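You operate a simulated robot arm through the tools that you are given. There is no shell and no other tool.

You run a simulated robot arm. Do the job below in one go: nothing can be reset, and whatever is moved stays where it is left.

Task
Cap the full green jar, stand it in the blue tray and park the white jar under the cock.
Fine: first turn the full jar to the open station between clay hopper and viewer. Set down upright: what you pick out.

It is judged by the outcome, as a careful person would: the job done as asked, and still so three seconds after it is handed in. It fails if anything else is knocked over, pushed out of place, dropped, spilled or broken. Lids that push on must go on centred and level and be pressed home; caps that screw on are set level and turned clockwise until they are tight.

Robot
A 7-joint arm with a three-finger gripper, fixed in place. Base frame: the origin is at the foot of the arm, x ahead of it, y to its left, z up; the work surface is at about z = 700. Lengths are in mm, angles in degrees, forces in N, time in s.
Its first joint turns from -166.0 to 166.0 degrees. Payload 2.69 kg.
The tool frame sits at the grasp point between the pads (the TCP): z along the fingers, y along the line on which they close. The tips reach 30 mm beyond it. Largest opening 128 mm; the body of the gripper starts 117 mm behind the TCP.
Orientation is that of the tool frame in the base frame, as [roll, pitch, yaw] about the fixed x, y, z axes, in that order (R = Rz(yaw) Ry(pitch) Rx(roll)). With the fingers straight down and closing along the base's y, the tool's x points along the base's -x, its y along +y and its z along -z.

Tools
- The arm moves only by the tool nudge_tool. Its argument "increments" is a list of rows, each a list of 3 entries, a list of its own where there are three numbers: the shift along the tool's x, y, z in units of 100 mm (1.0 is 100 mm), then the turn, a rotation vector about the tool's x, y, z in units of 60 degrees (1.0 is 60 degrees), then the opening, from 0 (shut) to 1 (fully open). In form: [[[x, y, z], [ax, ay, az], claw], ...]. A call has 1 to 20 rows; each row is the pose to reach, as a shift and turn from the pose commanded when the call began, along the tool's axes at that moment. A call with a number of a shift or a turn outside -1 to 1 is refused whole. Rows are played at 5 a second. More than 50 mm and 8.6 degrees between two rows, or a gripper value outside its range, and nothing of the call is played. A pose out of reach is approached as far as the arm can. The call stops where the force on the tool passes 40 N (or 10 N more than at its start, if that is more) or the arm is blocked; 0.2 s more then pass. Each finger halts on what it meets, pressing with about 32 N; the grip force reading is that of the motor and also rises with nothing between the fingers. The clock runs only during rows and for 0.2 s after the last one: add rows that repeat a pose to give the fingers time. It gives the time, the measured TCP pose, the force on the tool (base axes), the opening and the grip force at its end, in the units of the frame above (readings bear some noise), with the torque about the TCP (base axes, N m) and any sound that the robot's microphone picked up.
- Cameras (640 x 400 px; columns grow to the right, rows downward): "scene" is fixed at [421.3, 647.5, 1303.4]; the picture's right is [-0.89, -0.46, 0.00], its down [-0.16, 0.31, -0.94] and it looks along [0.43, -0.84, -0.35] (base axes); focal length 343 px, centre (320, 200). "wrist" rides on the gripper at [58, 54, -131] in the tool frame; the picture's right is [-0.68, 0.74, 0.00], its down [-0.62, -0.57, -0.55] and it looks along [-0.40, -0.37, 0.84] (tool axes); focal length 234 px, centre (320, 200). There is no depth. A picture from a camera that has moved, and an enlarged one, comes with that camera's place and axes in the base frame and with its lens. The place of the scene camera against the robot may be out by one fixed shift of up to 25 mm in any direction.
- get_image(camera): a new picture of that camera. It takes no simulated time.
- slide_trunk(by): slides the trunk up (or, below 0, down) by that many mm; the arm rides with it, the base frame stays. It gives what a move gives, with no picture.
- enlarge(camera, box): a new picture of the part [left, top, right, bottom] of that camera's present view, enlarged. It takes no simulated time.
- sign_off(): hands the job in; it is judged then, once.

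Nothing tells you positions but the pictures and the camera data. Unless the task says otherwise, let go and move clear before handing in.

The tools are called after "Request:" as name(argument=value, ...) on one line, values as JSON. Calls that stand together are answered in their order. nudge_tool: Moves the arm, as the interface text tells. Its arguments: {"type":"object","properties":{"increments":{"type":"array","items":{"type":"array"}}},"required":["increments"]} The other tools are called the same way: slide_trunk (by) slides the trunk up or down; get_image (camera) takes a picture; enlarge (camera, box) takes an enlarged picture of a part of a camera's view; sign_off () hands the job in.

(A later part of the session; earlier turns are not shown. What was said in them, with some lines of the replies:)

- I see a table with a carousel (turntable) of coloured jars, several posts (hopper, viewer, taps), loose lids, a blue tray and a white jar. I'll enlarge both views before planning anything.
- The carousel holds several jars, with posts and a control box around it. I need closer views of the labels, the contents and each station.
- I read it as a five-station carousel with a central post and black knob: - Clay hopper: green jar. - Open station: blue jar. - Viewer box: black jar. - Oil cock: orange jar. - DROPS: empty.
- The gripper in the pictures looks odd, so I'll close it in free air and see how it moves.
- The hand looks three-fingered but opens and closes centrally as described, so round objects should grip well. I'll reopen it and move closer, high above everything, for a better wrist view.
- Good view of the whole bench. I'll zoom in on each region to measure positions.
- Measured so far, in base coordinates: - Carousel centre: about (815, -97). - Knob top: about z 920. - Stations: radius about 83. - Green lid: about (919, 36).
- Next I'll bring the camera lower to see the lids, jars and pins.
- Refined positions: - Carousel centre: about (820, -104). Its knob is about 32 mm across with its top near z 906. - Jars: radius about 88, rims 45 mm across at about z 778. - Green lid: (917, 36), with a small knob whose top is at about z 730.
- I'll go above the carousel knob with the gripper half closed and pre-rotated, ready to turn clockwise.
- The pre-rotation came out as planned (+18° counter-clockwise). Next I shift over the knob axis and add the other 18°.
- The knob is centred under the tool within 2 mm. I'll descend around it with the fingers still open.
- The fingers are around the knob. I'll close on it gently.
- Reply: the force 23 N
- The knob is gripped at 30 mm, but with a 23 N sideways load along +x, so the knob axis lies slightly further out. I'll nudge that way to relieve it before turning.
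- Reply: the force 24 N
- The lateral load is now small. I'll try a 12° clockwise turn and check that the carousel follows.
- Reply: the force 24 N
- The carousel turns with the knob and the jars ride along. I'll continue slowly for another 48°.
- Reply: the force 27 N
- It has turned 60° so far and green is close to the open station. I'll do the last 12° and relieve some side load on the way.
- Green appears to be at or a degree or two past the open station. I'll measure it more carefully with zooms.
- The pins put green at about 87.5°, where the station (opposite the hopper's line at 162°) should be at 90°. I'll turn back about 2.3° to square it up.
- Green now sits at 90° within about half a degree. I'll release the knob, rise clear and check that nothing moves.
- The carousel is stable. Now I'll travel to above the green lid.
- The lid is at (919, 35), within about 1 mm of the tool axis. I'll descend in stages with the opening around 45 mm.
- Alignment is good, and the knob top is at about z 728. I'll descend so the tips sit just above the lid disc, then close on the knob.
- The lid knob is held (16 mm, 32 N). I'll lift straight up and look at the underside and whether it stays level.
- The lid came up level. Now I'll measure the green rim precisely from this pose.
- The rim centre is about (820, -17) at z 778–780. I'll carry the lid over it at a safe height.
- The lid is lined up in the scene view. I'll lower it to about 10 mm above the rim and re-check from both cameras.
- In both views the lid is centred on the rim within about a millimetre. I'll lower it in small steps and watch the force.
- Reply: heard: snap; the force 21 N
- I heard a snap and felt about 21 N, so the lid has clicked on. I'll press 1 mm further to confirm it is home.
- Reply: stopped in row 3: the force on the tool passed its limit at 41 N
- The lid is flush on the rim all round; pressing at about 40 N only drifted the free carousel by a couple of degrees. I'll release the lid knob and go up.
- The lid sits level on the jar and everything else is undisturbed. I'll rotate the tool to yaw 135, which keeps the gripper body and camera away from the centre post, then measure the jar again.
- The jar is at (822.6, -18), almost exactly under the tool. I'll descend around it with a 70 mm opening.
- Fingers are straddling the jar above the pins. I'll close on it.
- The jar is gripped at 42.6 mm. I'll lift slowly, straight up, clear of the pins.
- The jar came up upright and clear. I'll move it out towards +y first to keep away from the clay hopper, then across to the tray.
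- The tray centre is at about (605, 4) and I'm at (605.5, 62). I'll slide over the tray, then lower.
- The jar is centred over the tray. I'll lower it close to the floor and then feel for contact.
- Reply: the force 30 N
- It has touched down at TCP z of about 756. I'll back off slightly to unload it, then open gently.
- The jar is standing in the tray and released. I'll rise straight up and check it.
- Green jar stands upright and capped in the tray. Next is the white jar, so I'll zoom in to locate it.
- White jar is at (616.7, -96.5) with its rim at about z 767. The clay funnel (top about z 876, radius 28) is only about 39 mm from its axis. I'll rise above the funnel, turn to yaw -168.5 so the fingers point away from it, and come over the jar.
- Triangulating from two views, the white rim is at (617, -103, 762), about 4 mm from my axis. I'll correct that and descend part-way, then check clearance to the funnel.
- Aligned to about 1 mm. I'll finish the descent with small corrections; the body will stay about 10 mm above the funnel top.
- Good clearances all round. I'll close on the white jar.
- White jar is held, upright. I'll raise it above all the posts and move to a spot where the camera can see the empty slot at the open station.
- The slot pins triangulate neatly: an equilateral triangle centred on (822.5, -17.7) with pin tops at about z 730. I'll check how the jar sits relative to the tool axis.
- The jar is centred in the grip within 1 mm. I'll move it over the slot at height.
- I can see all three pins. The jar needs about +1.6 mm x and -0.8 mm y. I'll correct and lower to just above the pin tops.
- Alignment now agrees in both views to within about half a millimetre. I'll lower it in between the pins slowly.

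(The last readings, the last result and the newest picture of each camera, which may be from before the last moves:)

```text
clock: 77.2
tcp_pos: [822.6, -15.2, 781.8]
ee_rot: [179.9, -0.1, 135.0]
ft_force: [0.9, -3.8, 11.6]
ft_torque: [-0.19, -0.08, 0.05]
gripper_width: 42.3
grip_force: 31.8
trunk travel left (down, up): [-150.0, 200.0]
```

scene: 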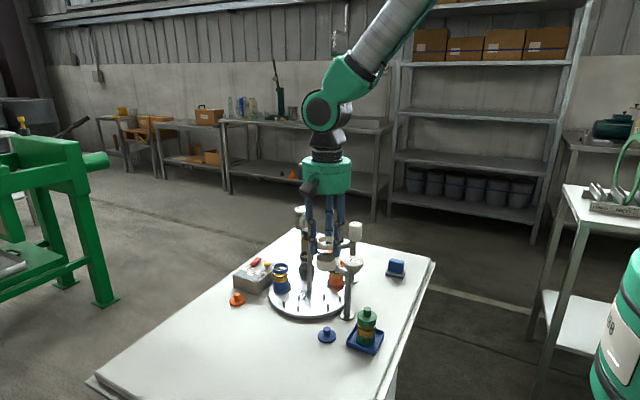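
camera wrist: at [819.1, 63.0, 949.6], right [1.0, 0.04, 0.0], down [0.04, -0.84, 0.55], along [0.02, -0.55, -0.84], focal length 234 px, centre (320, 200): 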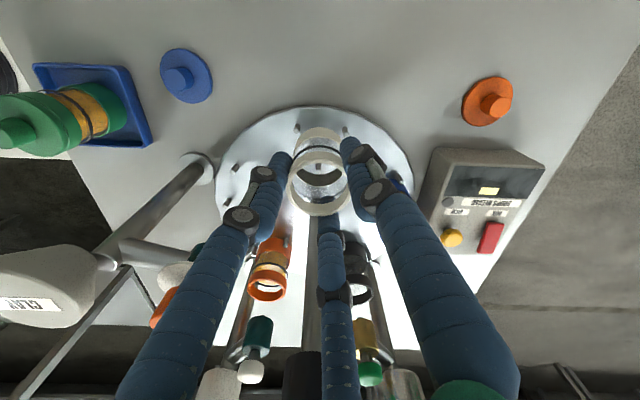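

It has seated on the carousel (12 N contact). I'll ease off and release gently.

Request:
nudge_tool(increments=[[[0, 0, -0.008], [0, 0, 0], 0.2], [[0, 0, -0.008], [0, 0, 0], 0.34], [[0, 0, -0.008], [0, 0, 0], 0.4], [[0, 0, -0.008], [0, 0, 0], 0.46], [[0, 0, -0.008], [0, 0, 0], 0.5], [[0, 0, -0.008], [0, 0, 0], 0.5]])

Request:
enlarge(camera="scene", box=[280, 260, 330, 310])

Request:
enlarge(camera="wrist", box=[250, 90, 390, 230])

```text
clock: 78.6
tcp_pos: [821.4, -16.4, 781.4]
ee_rot: [179.9, -0.1, 135.0]
ft_force: [0.2, 0.7, 0.4]
ft_torque: [-0.02, 0.0, -0.03]
gripper_width: 64.1
grip_force: 0.1
trunk travel left (down, up): [-150.0, 200.0]
```

```text
8.00 times, centred on (305, 285) of scene
camera zoom: at [421.3, 647.5, 1303.4], right [-0.89, -0.46, 0.0], down [-0.16, 0.31, -0.94], along [0.43, -0.84, -0.35], focal length 2746 px, centre (440, -480)
```

zoom: 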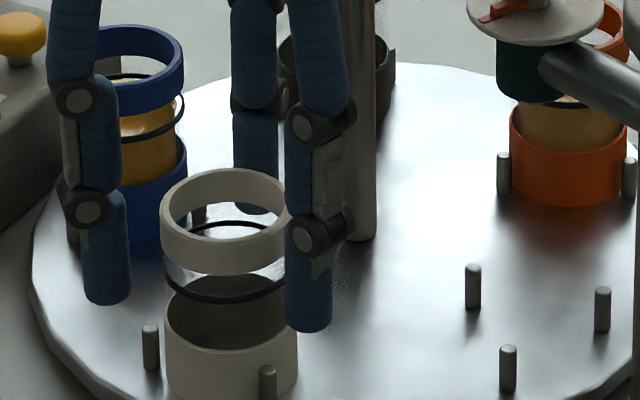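

```text
2.86 times, centred on (320, 160) of wrist
camera zoom: at [819.3, 62.1, 913.0], right [1.0, 0.04, 0.0], down [0.04, -0.84, 0.55], along [0.02, -0.55, -0.84], focal length 669 px, centre (320, 314)
```

zoom: 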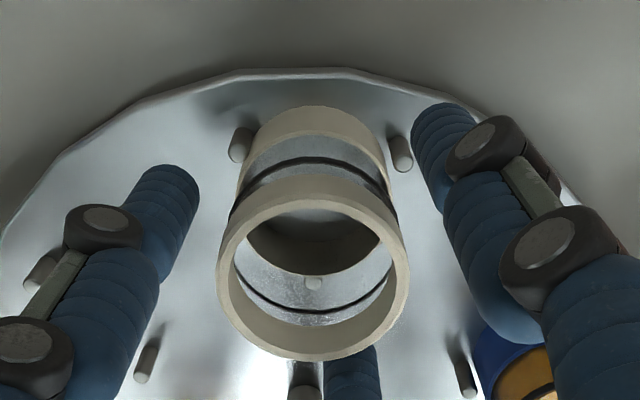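

White jar is standing within its three pins and released. I'll rise straight up, clear of it.

Request:
nudge_tool(increments=[[[0, 0, -0.15], [0, 0, 0], 0.5], [[0, 0, -0.4], [0, 0, 0], 0.5], [[0, 0, -0.7], [0, 0, 0], 0.5], [[0, 0, -1.0], [0, 0, 0], 0.5], [[0, 0, -1.0], [0, 0, 0], 0.5]])

Request:
nudge_tool(increments=[[[0, 0, -0.4], [0, 0, 0], 0.5], [[0, 0, -0.8], [0, 0, -0.1], 0.5], [[0, 0, -1.0], [0, 0, -0.2], 0.5], [[0, 0, -1.0], [0, 0, -0.3], 0.5], [[0, 0, -1.0], [0, 0, -0.4], 0.5], [[0, 0, -1.0], [0, 0, -0.5], 0.5], [[0, 0, -1.0], [0, 0, -0.6], 0.5], [[0, 0, -1.0], [0, 0, -0.675], 0.5], [[0, 0, -1.0], [0, 0, -0.675], 0.5]])

Request:
enlarge(camera="scene", box=[240, 200, 400, 330])

```text
clock: 79.8
tcp_pos: [819.9, -14.3, 883.3]
ee_rot: [179.9, 0.0, 134.9]
ft_force: [-0.1, 0.2, -0.7]
ft_torque: [-0.01, -0.05, -0.01]
gripper_width: 64.2
grip_force: 0.0
trunk travel left (down, up): [-150.0, 200.0]
```

```text
clock: 81.8
tcp_pos: [822.9, -16.4, 981.7]
ee_rot: [180.0, 0.0, 175.6]
ft_force: [-0.3, -0.2, 0.7]
ft_torque: [-0.02, 0.0, -0.01]
gripper_width: 64.1
grip_force: 0.0
trunk travel left (down, up): [-150.0, 200.0]
```

```text
3.08 times, centred on (320, 265) of scene
camera zoom: at [421.3, 647.5, 1303.4], right [-0.89, -0.46, 0.0], down [-0.16, 0.31, -0.94], along [0.43, -0.84, -0.35], focal length 1056 px, centre (320, 0)
```

zoom: 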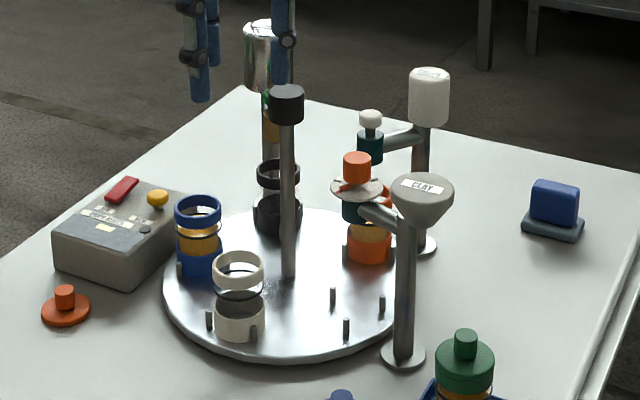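

Request:
nudge_tool(increments=[[[-0.008, -0.15, 0], [0, 0, -0.12], 0.5], [[-0.016, -0.3, 0], [0, 0, -0.24], 0.5], [[-0.024, -0.45, 0], [0, 0, -0.36], 0.5], [[-0.032, -0.6, 0], [0, 0, -0.48], 0.5], [[-0.04, -0.75, 0], [0, 0, -0.58], 0.5], [[-0.048, -0.892, 0], [0, 0, -0.67], 0.5], [[-0.048, -0.892, 0], [0, 0, -0.67], 0.5], [[-0.048, -0.892, 0], [0, 0, -0.67], 0.5]])

Request:
get_image(camera="wrist")

Request:
enlarge(camera="wrist", box=[270, 100, 370, 200])

```text
clock: 83.6
tcp_pos: [819.5, -106.1, 982.7]
ee_rot: [179.8, 0.0, -144.2]
ft_force: [-0.5, -0.1, -0.3]
ft_torque: [-0.03, 0.02, -0.02]
gripper_width: 64.1
grip_force: 0.0
trunk travel left (down, up): [-150.0, 200.0]
```

```text
taken
camera wrist: at [741.5, -98.1, 1112.7], right [0.12, 0.99, 0.0], down [0.83, -0.1, 0.55], along [0.54, -0.06, -0.84], focal length 234 px, centre (320, 200)
```

wrist: 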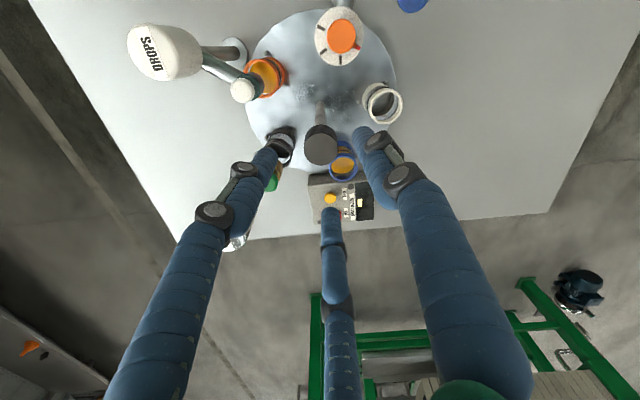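

```text
4.00 times, centred on (320, 150) of wrist
camera zoom: at [741.5, -98.1, 1112.7], right [0.12, 0.99, 0.0], down [0.83, -0.1, 0.55], along [0.54, -0.06, -0.84], focal length 937 px, centre (320, 400)
```

zoom: 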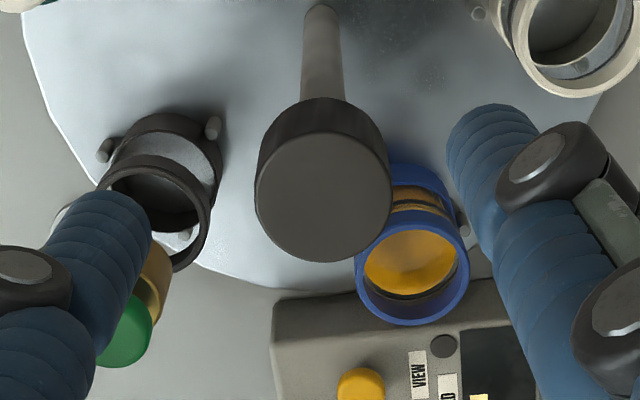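

The knob is within 2 mm of the axis. I'll descend around it and grip.

Request:
nudge_tool(increments=[[[-0.01, 0.005, 0.25], [0, 0, 0], 0.5], [[-0.01, 0.005, 0.5], [0, 0, 0], 0.5], [[-0.01, 0.005, 0.7], [0, 0, 0], 0.5], [[-0.01, 0.005, 0.85], [0, 0, 0], 0.5], [[-0.01, 0.005, 0.85], [0, 0, 0], 0.5]])

Request:
nudge_tool(increments=[[[0, 0, 0], [0, 0, 0], 0.35], [[0, 0, 0], [0, 0, 0], 0.28], [[0, 0, 0], [0, 0, 0], 0.24], [[0, 0, 0], [0, 0, 0], 0.1], [[0, 0, 0], [0, 0, 0], 0.1]])

```text
clock: 84.8
tcp_pos: [820.1, -103.7, 897.5]
ee_rot: [179.9, 0.1, -144.3]
ft_force: [0.1, -0.2, 0.2]
ft_torque: [0.0, 0.0, 0.0]
gripper_width: 64.1
grip_force: 0.0
trunk travel left (down, up): [-150.0, 200.0]
```

```text
clock: 86.0
tcp_pos: [820.1, -105.0, 895.7]
ee_rot: [179.8, 0.0, -144.4]
ft_force: [-1.0, -6.0, 0.4]
ft_torque: [-0.22, 0.06, -0.05]
gripper_width: 30.4
grip_force: 44.9
trunk travel left (down, up): [-150.0, 200.0]
```

A very clean grip this time (6 N lateral). I'll turn the carousel clockwise slowly.

Request:
nudge_tool(increments=[[[0, 0, 0], [0, 0, 0.03], 0.1], [[0, 0, 0], [0, 0, 0.07], 0.1], [[0, 0, 0], [0, 0, 0.12], 0.1], [[0, 0, 0], [0, 0, 0.17], 0.1], [[0, 0, 0], [0, 0, 0.22], 0.1], [[0, 0, 0], [0, 0, 0.27], 0.1], [[0, 0, 0], [0, 0, 0.32], 0.1], [[0, 0, 0], [0, 0, 0.37], 0.1], [[0, 0, 0], [0, 0, 0.42], 0.1], [[0, 0, 0], [0, 0, 0.47], 0.1], [[0, 0, 0], [0, 0, 0.5], 0.1], [[0, 0, 0], [0, 0, 0.5], 0.1]])

Request:
enlarge(camera="scene", box=[240, 200, 400, 330])

```text
clock: 88.6
tcp_pos: [819.7, -104.6, 895.6]
ee_rot: [179.9, 0.1, -174.3]
ft_force: [-14.6, -13.3, 2.9]
ft_torque: [-0.21, 0.45, 0.02]
gripper_width: 30.5
grip_force: 44.6
trunk travel left (down, up): [-150.0, 200.0]
```

```text
3.08 times, centred on (320, 265) of scene
camera zoom: at [421.3, 647.5, 1303.4], right [-0.89, -0.46, 0.0], down [-0.16, 0.31, -0.94], along [0.43, -0.84, -0.35], focal length 1056 px, centre (320, 0)
```

zoom: 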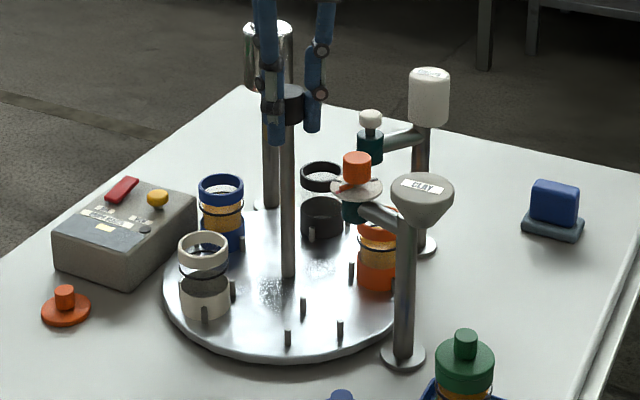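

All jars are riding along properly. I'll continue, relieving the side load slightly.

Request:
nudge_tool(increments=[[[0.006, -0.005, 0], [0, 0, 0.03], 0.1], [[0.013, -0.01, 0], [0, 0, 0.07], 0.1], [[0.013, -0.01, 0], [0, 0, 0.12], 0.1], [[0.013, -0.01, 0], [0, 0, 0.17], 0.1], [[0.013, -0.01, 0], [0, 0, 0.22], 0.1], [[0.013, -0.01, 0], [0, 0, 0.27], 0.1], [[0.013, -0.01, 0], [0, 0, 0.32], 0.1], [[0.013, -0.01, 0], [0, 0, 0.37], 0.1], [[0.013, -0.01, 0], [0, 0, 0.42], 0.1], [[0.013, -0.01, 0], [0, 0, 0.47], 0.1], [[0.013, -0.01, 0], [0, 0, 0.52], 0.1], [[0.013, -0.01, 0], [0, 0, 0.57], 0.1], [[0.013, -0.01, 0], [0, 0, 0.62], 0.1], [[0.013, -0.01, 0], [0, 0, 0.66], 0.1], [[0.013, -0.01, 0], [0, 0, 0.685], 0.1], [[0.013, -0.01, 0], [0, 0, 0.685], 0.1]])

Request:
enlarge(camera="scene", box=[240, 200, 400, 330])

```text
clock: 92.0
tcp_pos: [820.9, -104.9, 896.8]
ee_rot: [180.0, -0.2, 144.5]
ft_force: [3.1, 16.2, -8.7]
ft_torque: [0.23, 0.01, -0.03]
gripper_width: 30.5
grip_force: 45.2
trunk travel left (down, up): [-150.0, 200.0]
```

```text
3.08 times, centred on (320, 265) of scene
camera zoom: at [421.3, 647.5, 1303.4], right [-0.89, -0.46, 0.0], down [-0.16, 0.31, -0.94], along [0.43, -0.84, -0.35], focal length 1056 px, centre (320, 0)
```

zoom: 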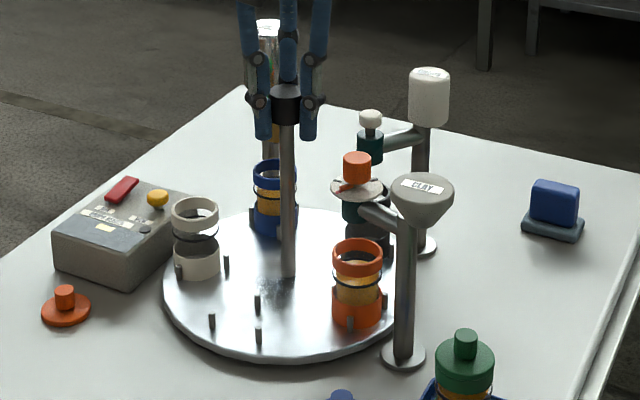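

White is at the viewer station, halfway there. I'll open in place, rotate the hand back around the knob, and regrip for the second half.

Request:
nudge_tool(increments=[[[0, 0, 0], [0, 0, 0], 0.3], [[0, 0, 0], [0, 0, 0], 0.5], [[0, 0, 0], [0, 0, 0], 0.5], [[0, 0, 0], [0, 0, -0.12], 0.5], [[0, 0, 0], [0, 0, -0.24], 0.5], [[0, 0, 0], [0, 0, -0.36], 0.5], [[0, 0, 0], [0, 0, -0.48], 0.5], [[0, 0, 0], [0, 0, -0.6], 0.5], [[0, 0, 0], [0, 0, -0.72], 0.5], [[0, 0, 0], [0, 0, -0.84], 0.5], [[0, 0, 0], [0, 0, -0.96], 0.5], [[0, 0, 0], [0, 0, -0.96], 0.5]])

Request:
nudge_tool(increments=[[[0, 0, 0], [0, 0, -0.12], 0.5], [[0, 0, 0], [0, 0, -0.225], 0.5], [[0, 0, 0], [0, 0, -0.225], 0.5], [[0, 0, 0], [0, 0, -0.225], 0.5]])

Request:
enlarge(camera="wrist", box=[250, 110, 390, 250])

```text
clock: 94.6
tcp_pos: [819.0, -106.6, 895.9]
ee_rot: [179.8, 0.0, -157.7]
ft_force: [0.0, -0.1, 0.4]
ft_torque: [-0.01, -0.01, 0.02]
gripper_width: 64.2
grip_force: 0.1
trunk travel left (down, up): [-150.0, 200.0]
```

```text
clock: 95.6
tcp_pos: [819.1, -105.3, 895.3]
ee_rot: [179.9, 0.0, -144.3]
ft_force: [-1.1, 0.0, 0.3]
ft_torque: [-0.04, 0.03, 0.0]
gripper_width: 64.1
grip_force: 0.0
trunk travel left (down, up): [-150.0, 200.0]
```

```text
2.86 times, centred on (320, 180) of wrist
camera zoom: at [741.1, -97.6, 1027.2], right [0.12, 0.99, 0.0], down [0.83, -0.1, 0.55], along [0.54, -0.06, -0.84], focal length 669 px, centre (320, 257)
```

zoom: 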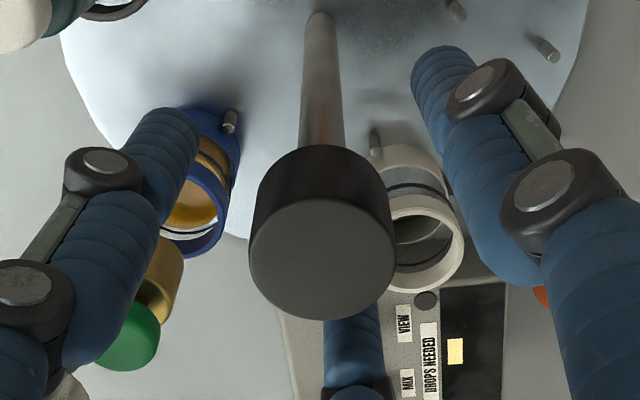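

Request:
nudge_tool(increments=[[[-0.005, 0.003, 0], [0, 0, 0], 0.35], [[-0.005, 0.003, 0], [0, 0, 0], 0.28], [[-0.005, 0.003, 0], [0, 0, 0], 0.24], [[-0.005, 0.003, 0], [0, 0, 0], 0.1], [[-0.005, 0.003, 0], [0, 0, 0], 0.1]])

```text
clock: 96.8
tcp_pos: [819.5, -104.7, 896.6]
ee_rot: [180.0, 0.1, -144.3]
ft_force: [1.7, -5.4, -1.1]
ft_torque: [-0.1, -0.08, 0.04]
gripper_width: 30.3
grip_force: 45.2
trunk travel left (down, up): [-150.0, 200.0]
```

Clean grip again. Turning the second half.

Request:
nudge_tool(increments=[[[0, 0, 0], [0, 0, 0.03], 0.1], [[0, 0, 0], [0, 0, 0.07], 0.1], [[0, 0, 0], [0, 0, 0.12], 0.1], [[0, 0, 0], [0, 0, 0.17], 0.1], [[0, 0, 0], [0, 0, 0.22], 0.1], [[0, 0, 0], [0, 0, 0.27], 0.1], [[0, 0, 0], [0, 0, 0.32], 0.1], [[0, 0, 0], [0, 0, 0.37], 0.1], [[0, 0, 0], [0, 0, 0.42], 0.1], [[0, 0, 0], [0, 0, 0.47], 0.1], [[0, 0, 0], [0, 0, 0.5], 0.1], [[0, 0, 0], [0, 0, 0.5], 0.1]])

Request:
enlarge(camera="scene", box=[240, 200, 400, 330])

```text
clock: 99.4
tcp_pos: [819.8, -104.6, 895.5]
ee_rot: [179.9, 0.0, -174.3]
ft_force: [2.3, 3.8, -7.7]
ft_torque: [0.08, -0.06, 0.02]
gripper_width: 30.6
grip_force: 44.4
trunk travel left (down, up): [-150.0, 200.0]
```

```text
3.08 times, centred on (320, 265) of scene
camera zoom: at [421.3, 647.5, 1303.4], right [-0.89, -0.46, 0.0], down [-0.16, 0.31, -0.94], along [0.43, -0.84, -0.35], focal length 1056 px, centre (320, 0)
```

zoom: 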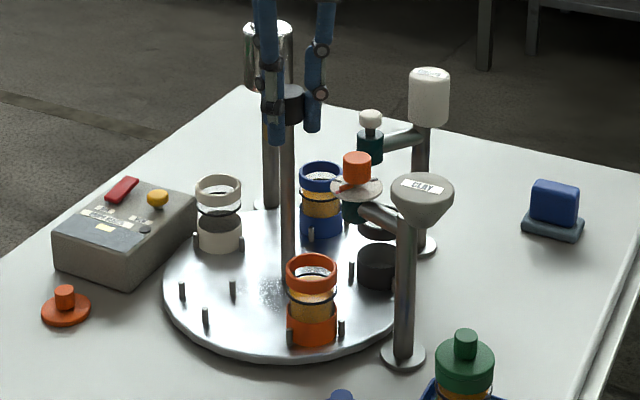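

Request:
nudge_tool(increments=[[[0, 0, 0], [0, 0, 0.03], 0.1], [[0, 0, 0], [0, 0, 0.07], 0.1], [[0, 0, 0], [0, 0, 0.12], 0.1], [[0, 0, 0], [0, 0, 0.17], 0.1], [[0, 0, 0], [0, 0, 0.22], 0.1], [[0, 0, 0], [0, 0, 0.27], 0.1], [[0, 0, 0], [0, 0, 0.32], 0.1], [[0, 0, 0], [0, 0, 0.37], 0.1], [[0, 0, 0], [0, 0, 0.42], 0.1], [[0, 0, 0], [0, 0, 0.47], 0.1], [[0, 0, 0], [0, 0, 0.52], 0.1], [[0, 0, 0], [0, 0, 0.57], 0.1], [[0, 0, 0], [0, 0, 0.62], 0.1], [[0, 0, 0], [0, 0, 0.66], 0.1], [[0, 0, 0], [0, 0, 0.685], 0.1], [[0, 0, 0], [0, 0, 0.685], 0.1]])

Request:
enlarge(camera="scene", box=[240, 200, 400, 330])

Request:
get_image(camera="wrist")

Request:
enlarge(camera="wrist", box=[220, 0, 420, 180])

```text
clock: 102.8
tcp_pos: [820.4, -105.0, 896.5]
ee_rot: [179.9, 0.0, 144.7]
ft_force: [6.0, 6.4, -2.1]
ft_torque: [0.13, -0.09, 0.03]
gripper_width: 30.3
grip_force: 45.5
trunk travel left (down, up): [-150.0, 200.0]
```

```text
3.08 times, centred on (320, 265) of scene
camera zoom: at [421.3, 647.5, 1303.4], right [-0.89, -0.46, 0.0], down [-0.16, 0.31, -0.94], along [0.43, -0.84, -0.35], focal length 1056 px, centre (320, 0)
```

zoom: 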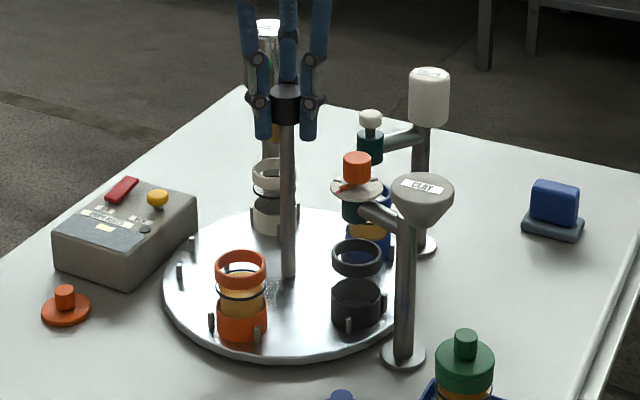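

```text
taken
camera wrist: at [804.0, -28.9, 1027.5], right [0.98, 0.21, 0.0], down [0.17, -0.82, 0.55], along [0.11, -0.54, -0.84], focal length 234 px, centre (320, 200)
```

wrist: 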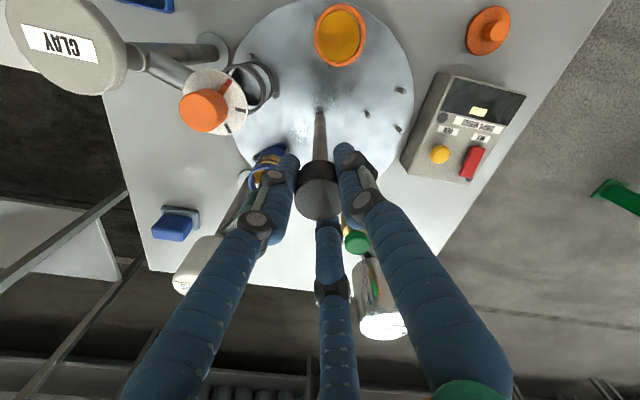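

```text
2.22 times, centred on (320, 90) of wrist
camera zoom: at [804.0, -28.9, 1027.5], right [0.98, 0.21, 0.0], down [0.17, -0.82, 0.55], along [0.11, -0.54, -0.84], focal length 520 px, centre (320, 444)
```

zoom: 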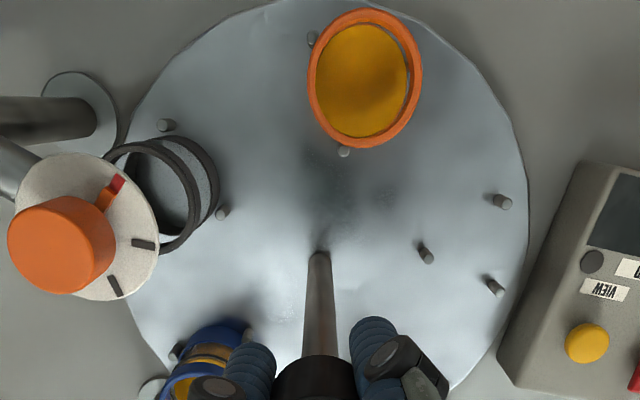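

White is now at the oil cock station, with pins within about 0.7° of nominal. I'll release the knob, go up and inspect the alignment under the cock.

Request:
nudge_tool(increments=[[[0, 0, 0], [0, 0, 0], 0.3], [[0, 0, 0], [0, 0, 0], 0.5], [[0, 0, 0], [0, 0, 0], 0.5], [[0, 0, -0.3], [0, 0, 0], 0.5], [[0, 0, -0.65], [0, 0, 0], 0.5], [[0, 0, -1.0], [0, 0, 0], 0.5], [[0, 0, -1.0], [0, 0, 0], 0.5]])

Request:
enlarge(camera="scene", box=[240, 200, 400, 330])

Request:
enlarge(camera="scene", box=[285, 205, 345, 285])

Request:
get_image(camera="wrist")

```text
clock: 104.4
tcp_pos: [820.7, -105.5, 995.3]
ee_rot: [179.9, 0.0, 144.6]
ft_force: [-0.8, 0.5, 0.1]
ft_torque: [-0.02, -0.04, 0.03]
gripper_width: 63.9
grip_force: 0.1
trunk travel left (down, up): [-150.0, 200.0]
```

```text
3.08 times, centred on (320, 265) of scene
camera zoom: at [421.3, 647.5, 1303.4], right [-0.89, -0.46, 0.0], down [-0.16, 0.31, -0.94], along [0.43, -0.84, -0.35], focal length 1056 px, centre (320, 0)
```

zoom: 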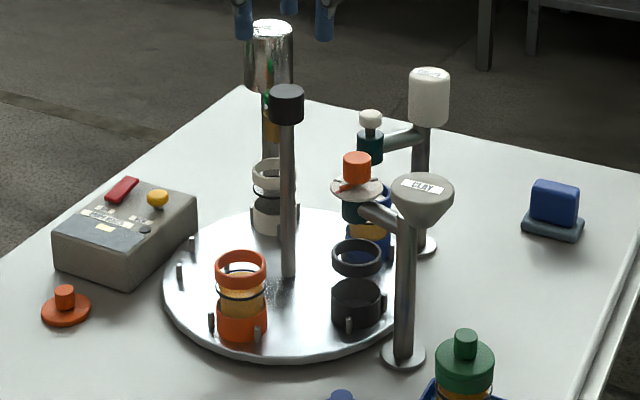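

```text
5.00 times, centred on (315, 245) of scene
camera zoom: at [421.3, 647.5, 1303.4], right [-0.89, -0.46, 0.0], down [-0.16, 0.31, -0.94], along [0.43, -0.84, -0.35], focal length 1716 px, centre (345, -25)
```

zoom: 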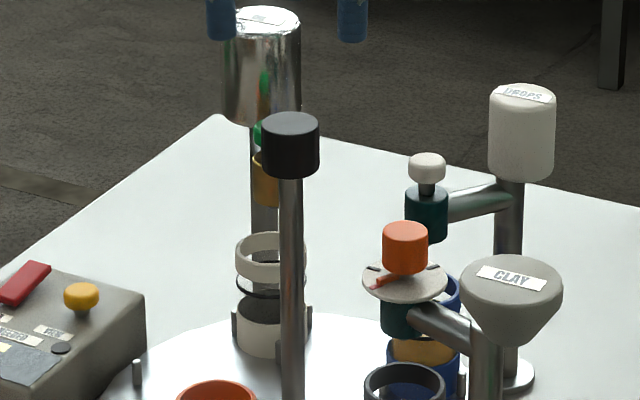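

```text
taken
camera wrist: at [803.8, -29.6, 1127.2], right [0.98, 0.21, 0.0], down [0.17, -0.82, 0.55], along [0.11, -0.54, -0.84], focal length 234 px, centre (320, 200)
```

wrist: 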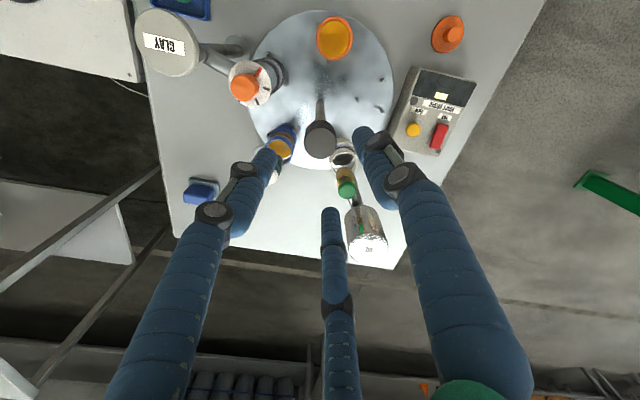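

Request:
enlarge(camera="wrist", box=[290, 110, 400, 270])

Request:
enlarge(camera="wrist", box=[320, 120, 380, 200])

```text
2.50 times, centred on (345, 190) of wrist
camera zoom: at [803.8, -29.6, 1127.2], right [0.98, 0.21, 0.0], down [0.17, -0.82, 0.55], along [0.11, -0.54, -0.84], focal length 585 px, centre (258, 225)
```

zoom: 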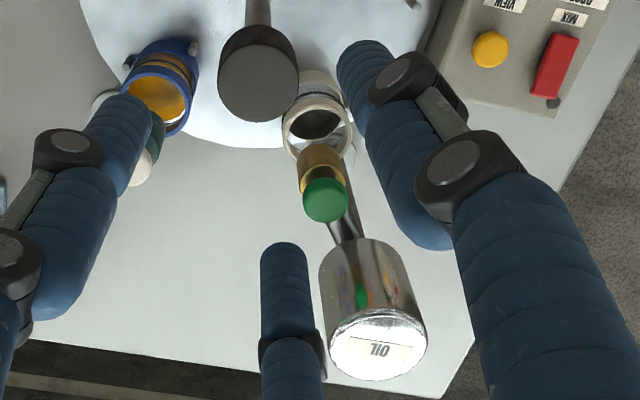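

```text
5.00 times, centred on (350, 160) of wrist
camera zoom: at [803.8, -29.6, 1127.2], right [0.98, 0.21, 0.0], down [0.17, -0.82, 0.55], along [0.11, -0.54, -0.84], focal length 1171 px, centre (170, 400)
```

zoom: 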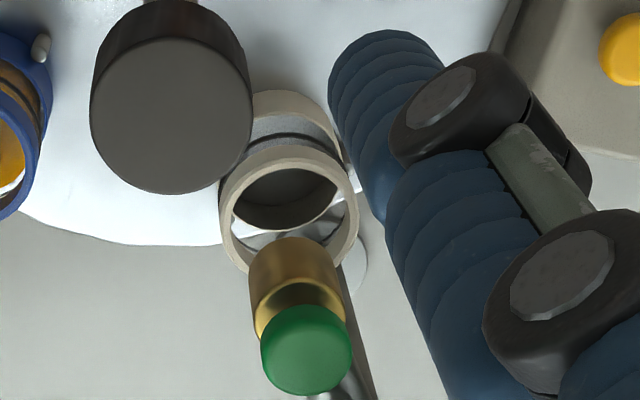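

White sits directly below the brass oil cock, with both axes near (873, -176). I'll withdraw the arm further and do a last check of everything.

Request:
nudge_tool(increments=[[[0, 0, -0.3], [0, 0, 0], 0.6], [[0, 0, -0.65], [0, 0, 0], 0.7], [[0, 0, -1.0], [0, 0, 0], 0.8], [[0.3, 0, -1.0], [0, 0, 0], 0.9], [[0.6, 0.1, -1.0], [0, 0, 0], 1], [[0.95, 0.2, -1.0], [0, 0, 0], 1], [[0.95, 0.2, -1.0], [0, 0, 0], 1], [[0.95, 0.2, -1.0], [0, 0, 0], 1]])

Request:
get_image(camera="scene")

Request:
enlarge(camera="scene", box=[220, 190, 420, 360])

Request:
enlarge(camera="scene", box=[335, 295, 395, 360])

Request:
get_image(camera="wrist")

```text
clock: 106.2
tcp_pos: [754.6, -31.8, 1096.7]
ee_rot: [180.0, -0.1, 144.6]
ft_force: [-0.4, 0.0, 0.2]
ft_torque: [0.01, 0.03, -0.01]
gripper_width: 128.0
grip_force: 0.1
trunk travel left (down, up): [-150.0, 200.0]
```

```text
taken
```

scene: 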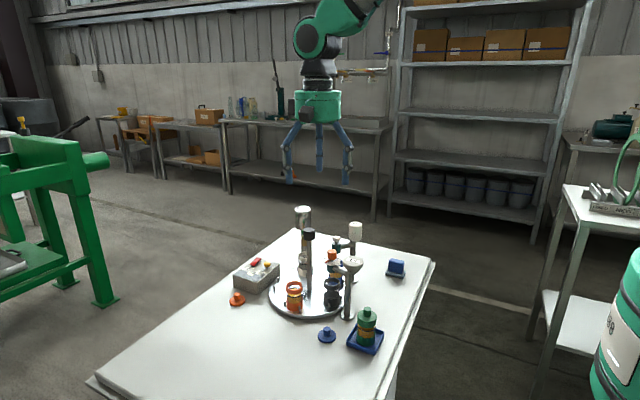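

```text
2.35 times, centred on (320, 275) of scene
camera zoom: at [421.3, 647.5, 1303.4], right [-0.89, -0.46, 0.0], down [-0.16, 0.31, -0.94], along [0.43, -0.84, -0.35], focal length 808 px, centre (320, 24)
```

zoom: 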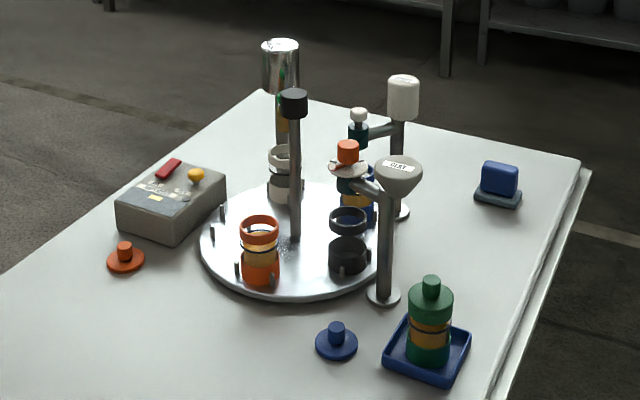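

```text
6.15 times, centred on (365, 328) of scene
camera zoom: at [421.3, 647.5, 1303.4], right [-0.89, -0.46, 0.0], down [-0.16, 0.31, -0.94], along [0.43, -0.84, -0.35], focal length 2112 px, centre (43, -585)
```

zoom: 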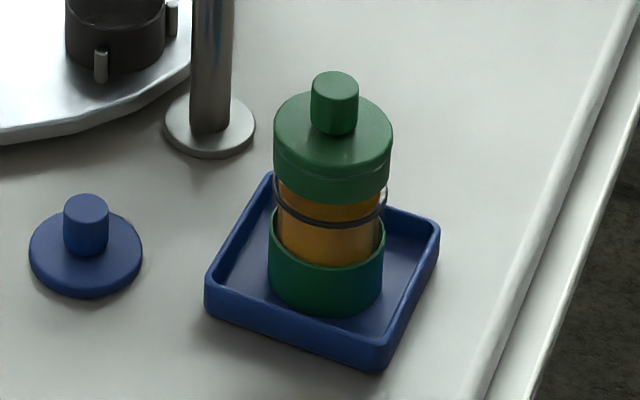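

```text
taken
camera wrist: at [738.5, 42.8, 1228.4], right [0.98, 0.21, 0.0], down [0.17, -0.82, 0.55], along [0.11, -0.54, -0.84], focal length 234 px, centre (320, 200)
```

wrist: 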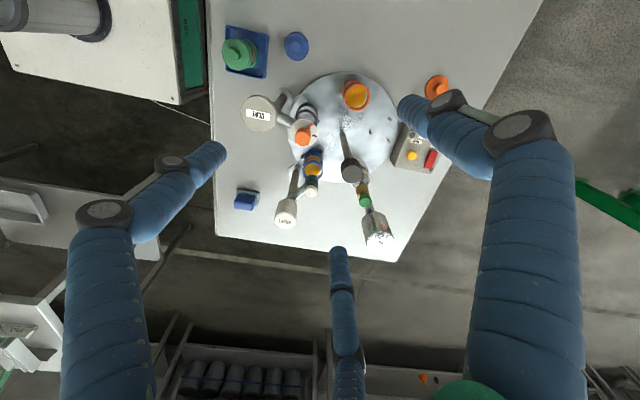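

Final check:
- The green jar is capped (snap heard, lid level) and standing upright in the blue tray.
- The white jar stands between its pins directly under the brass oil cock.
- The rest stayed put: the other jars only moved round with the carousel, the other lids, control box and blue block are where they were, and the arm is clear.

I'm handing the job in.

Request:
sign_off()

```text
The job is handed in.
```

The job is handed in, and my last pictures showed everything where you asked for it.

- **Green jar:** I turned it to the open station between the clay hopper and the viewer first. The green lid went on level and snapped home, and the jar now stands upright in the blue tray.
- **White jar:** it stands upright in the carousel slot directly under the oil cock, which I took to be the cock you meant. I put it in the slot the green jar left, then turned the carousel two stations clockwise.
- **Carousel order:** the other jars moved round with it. Orange is now at the open station, black under the clay hopper and blue under the drops. The slot at the viewer is empty.
- **Everything else:** nothing was knocked over or spilled, and the arm is clear with the gripper open.
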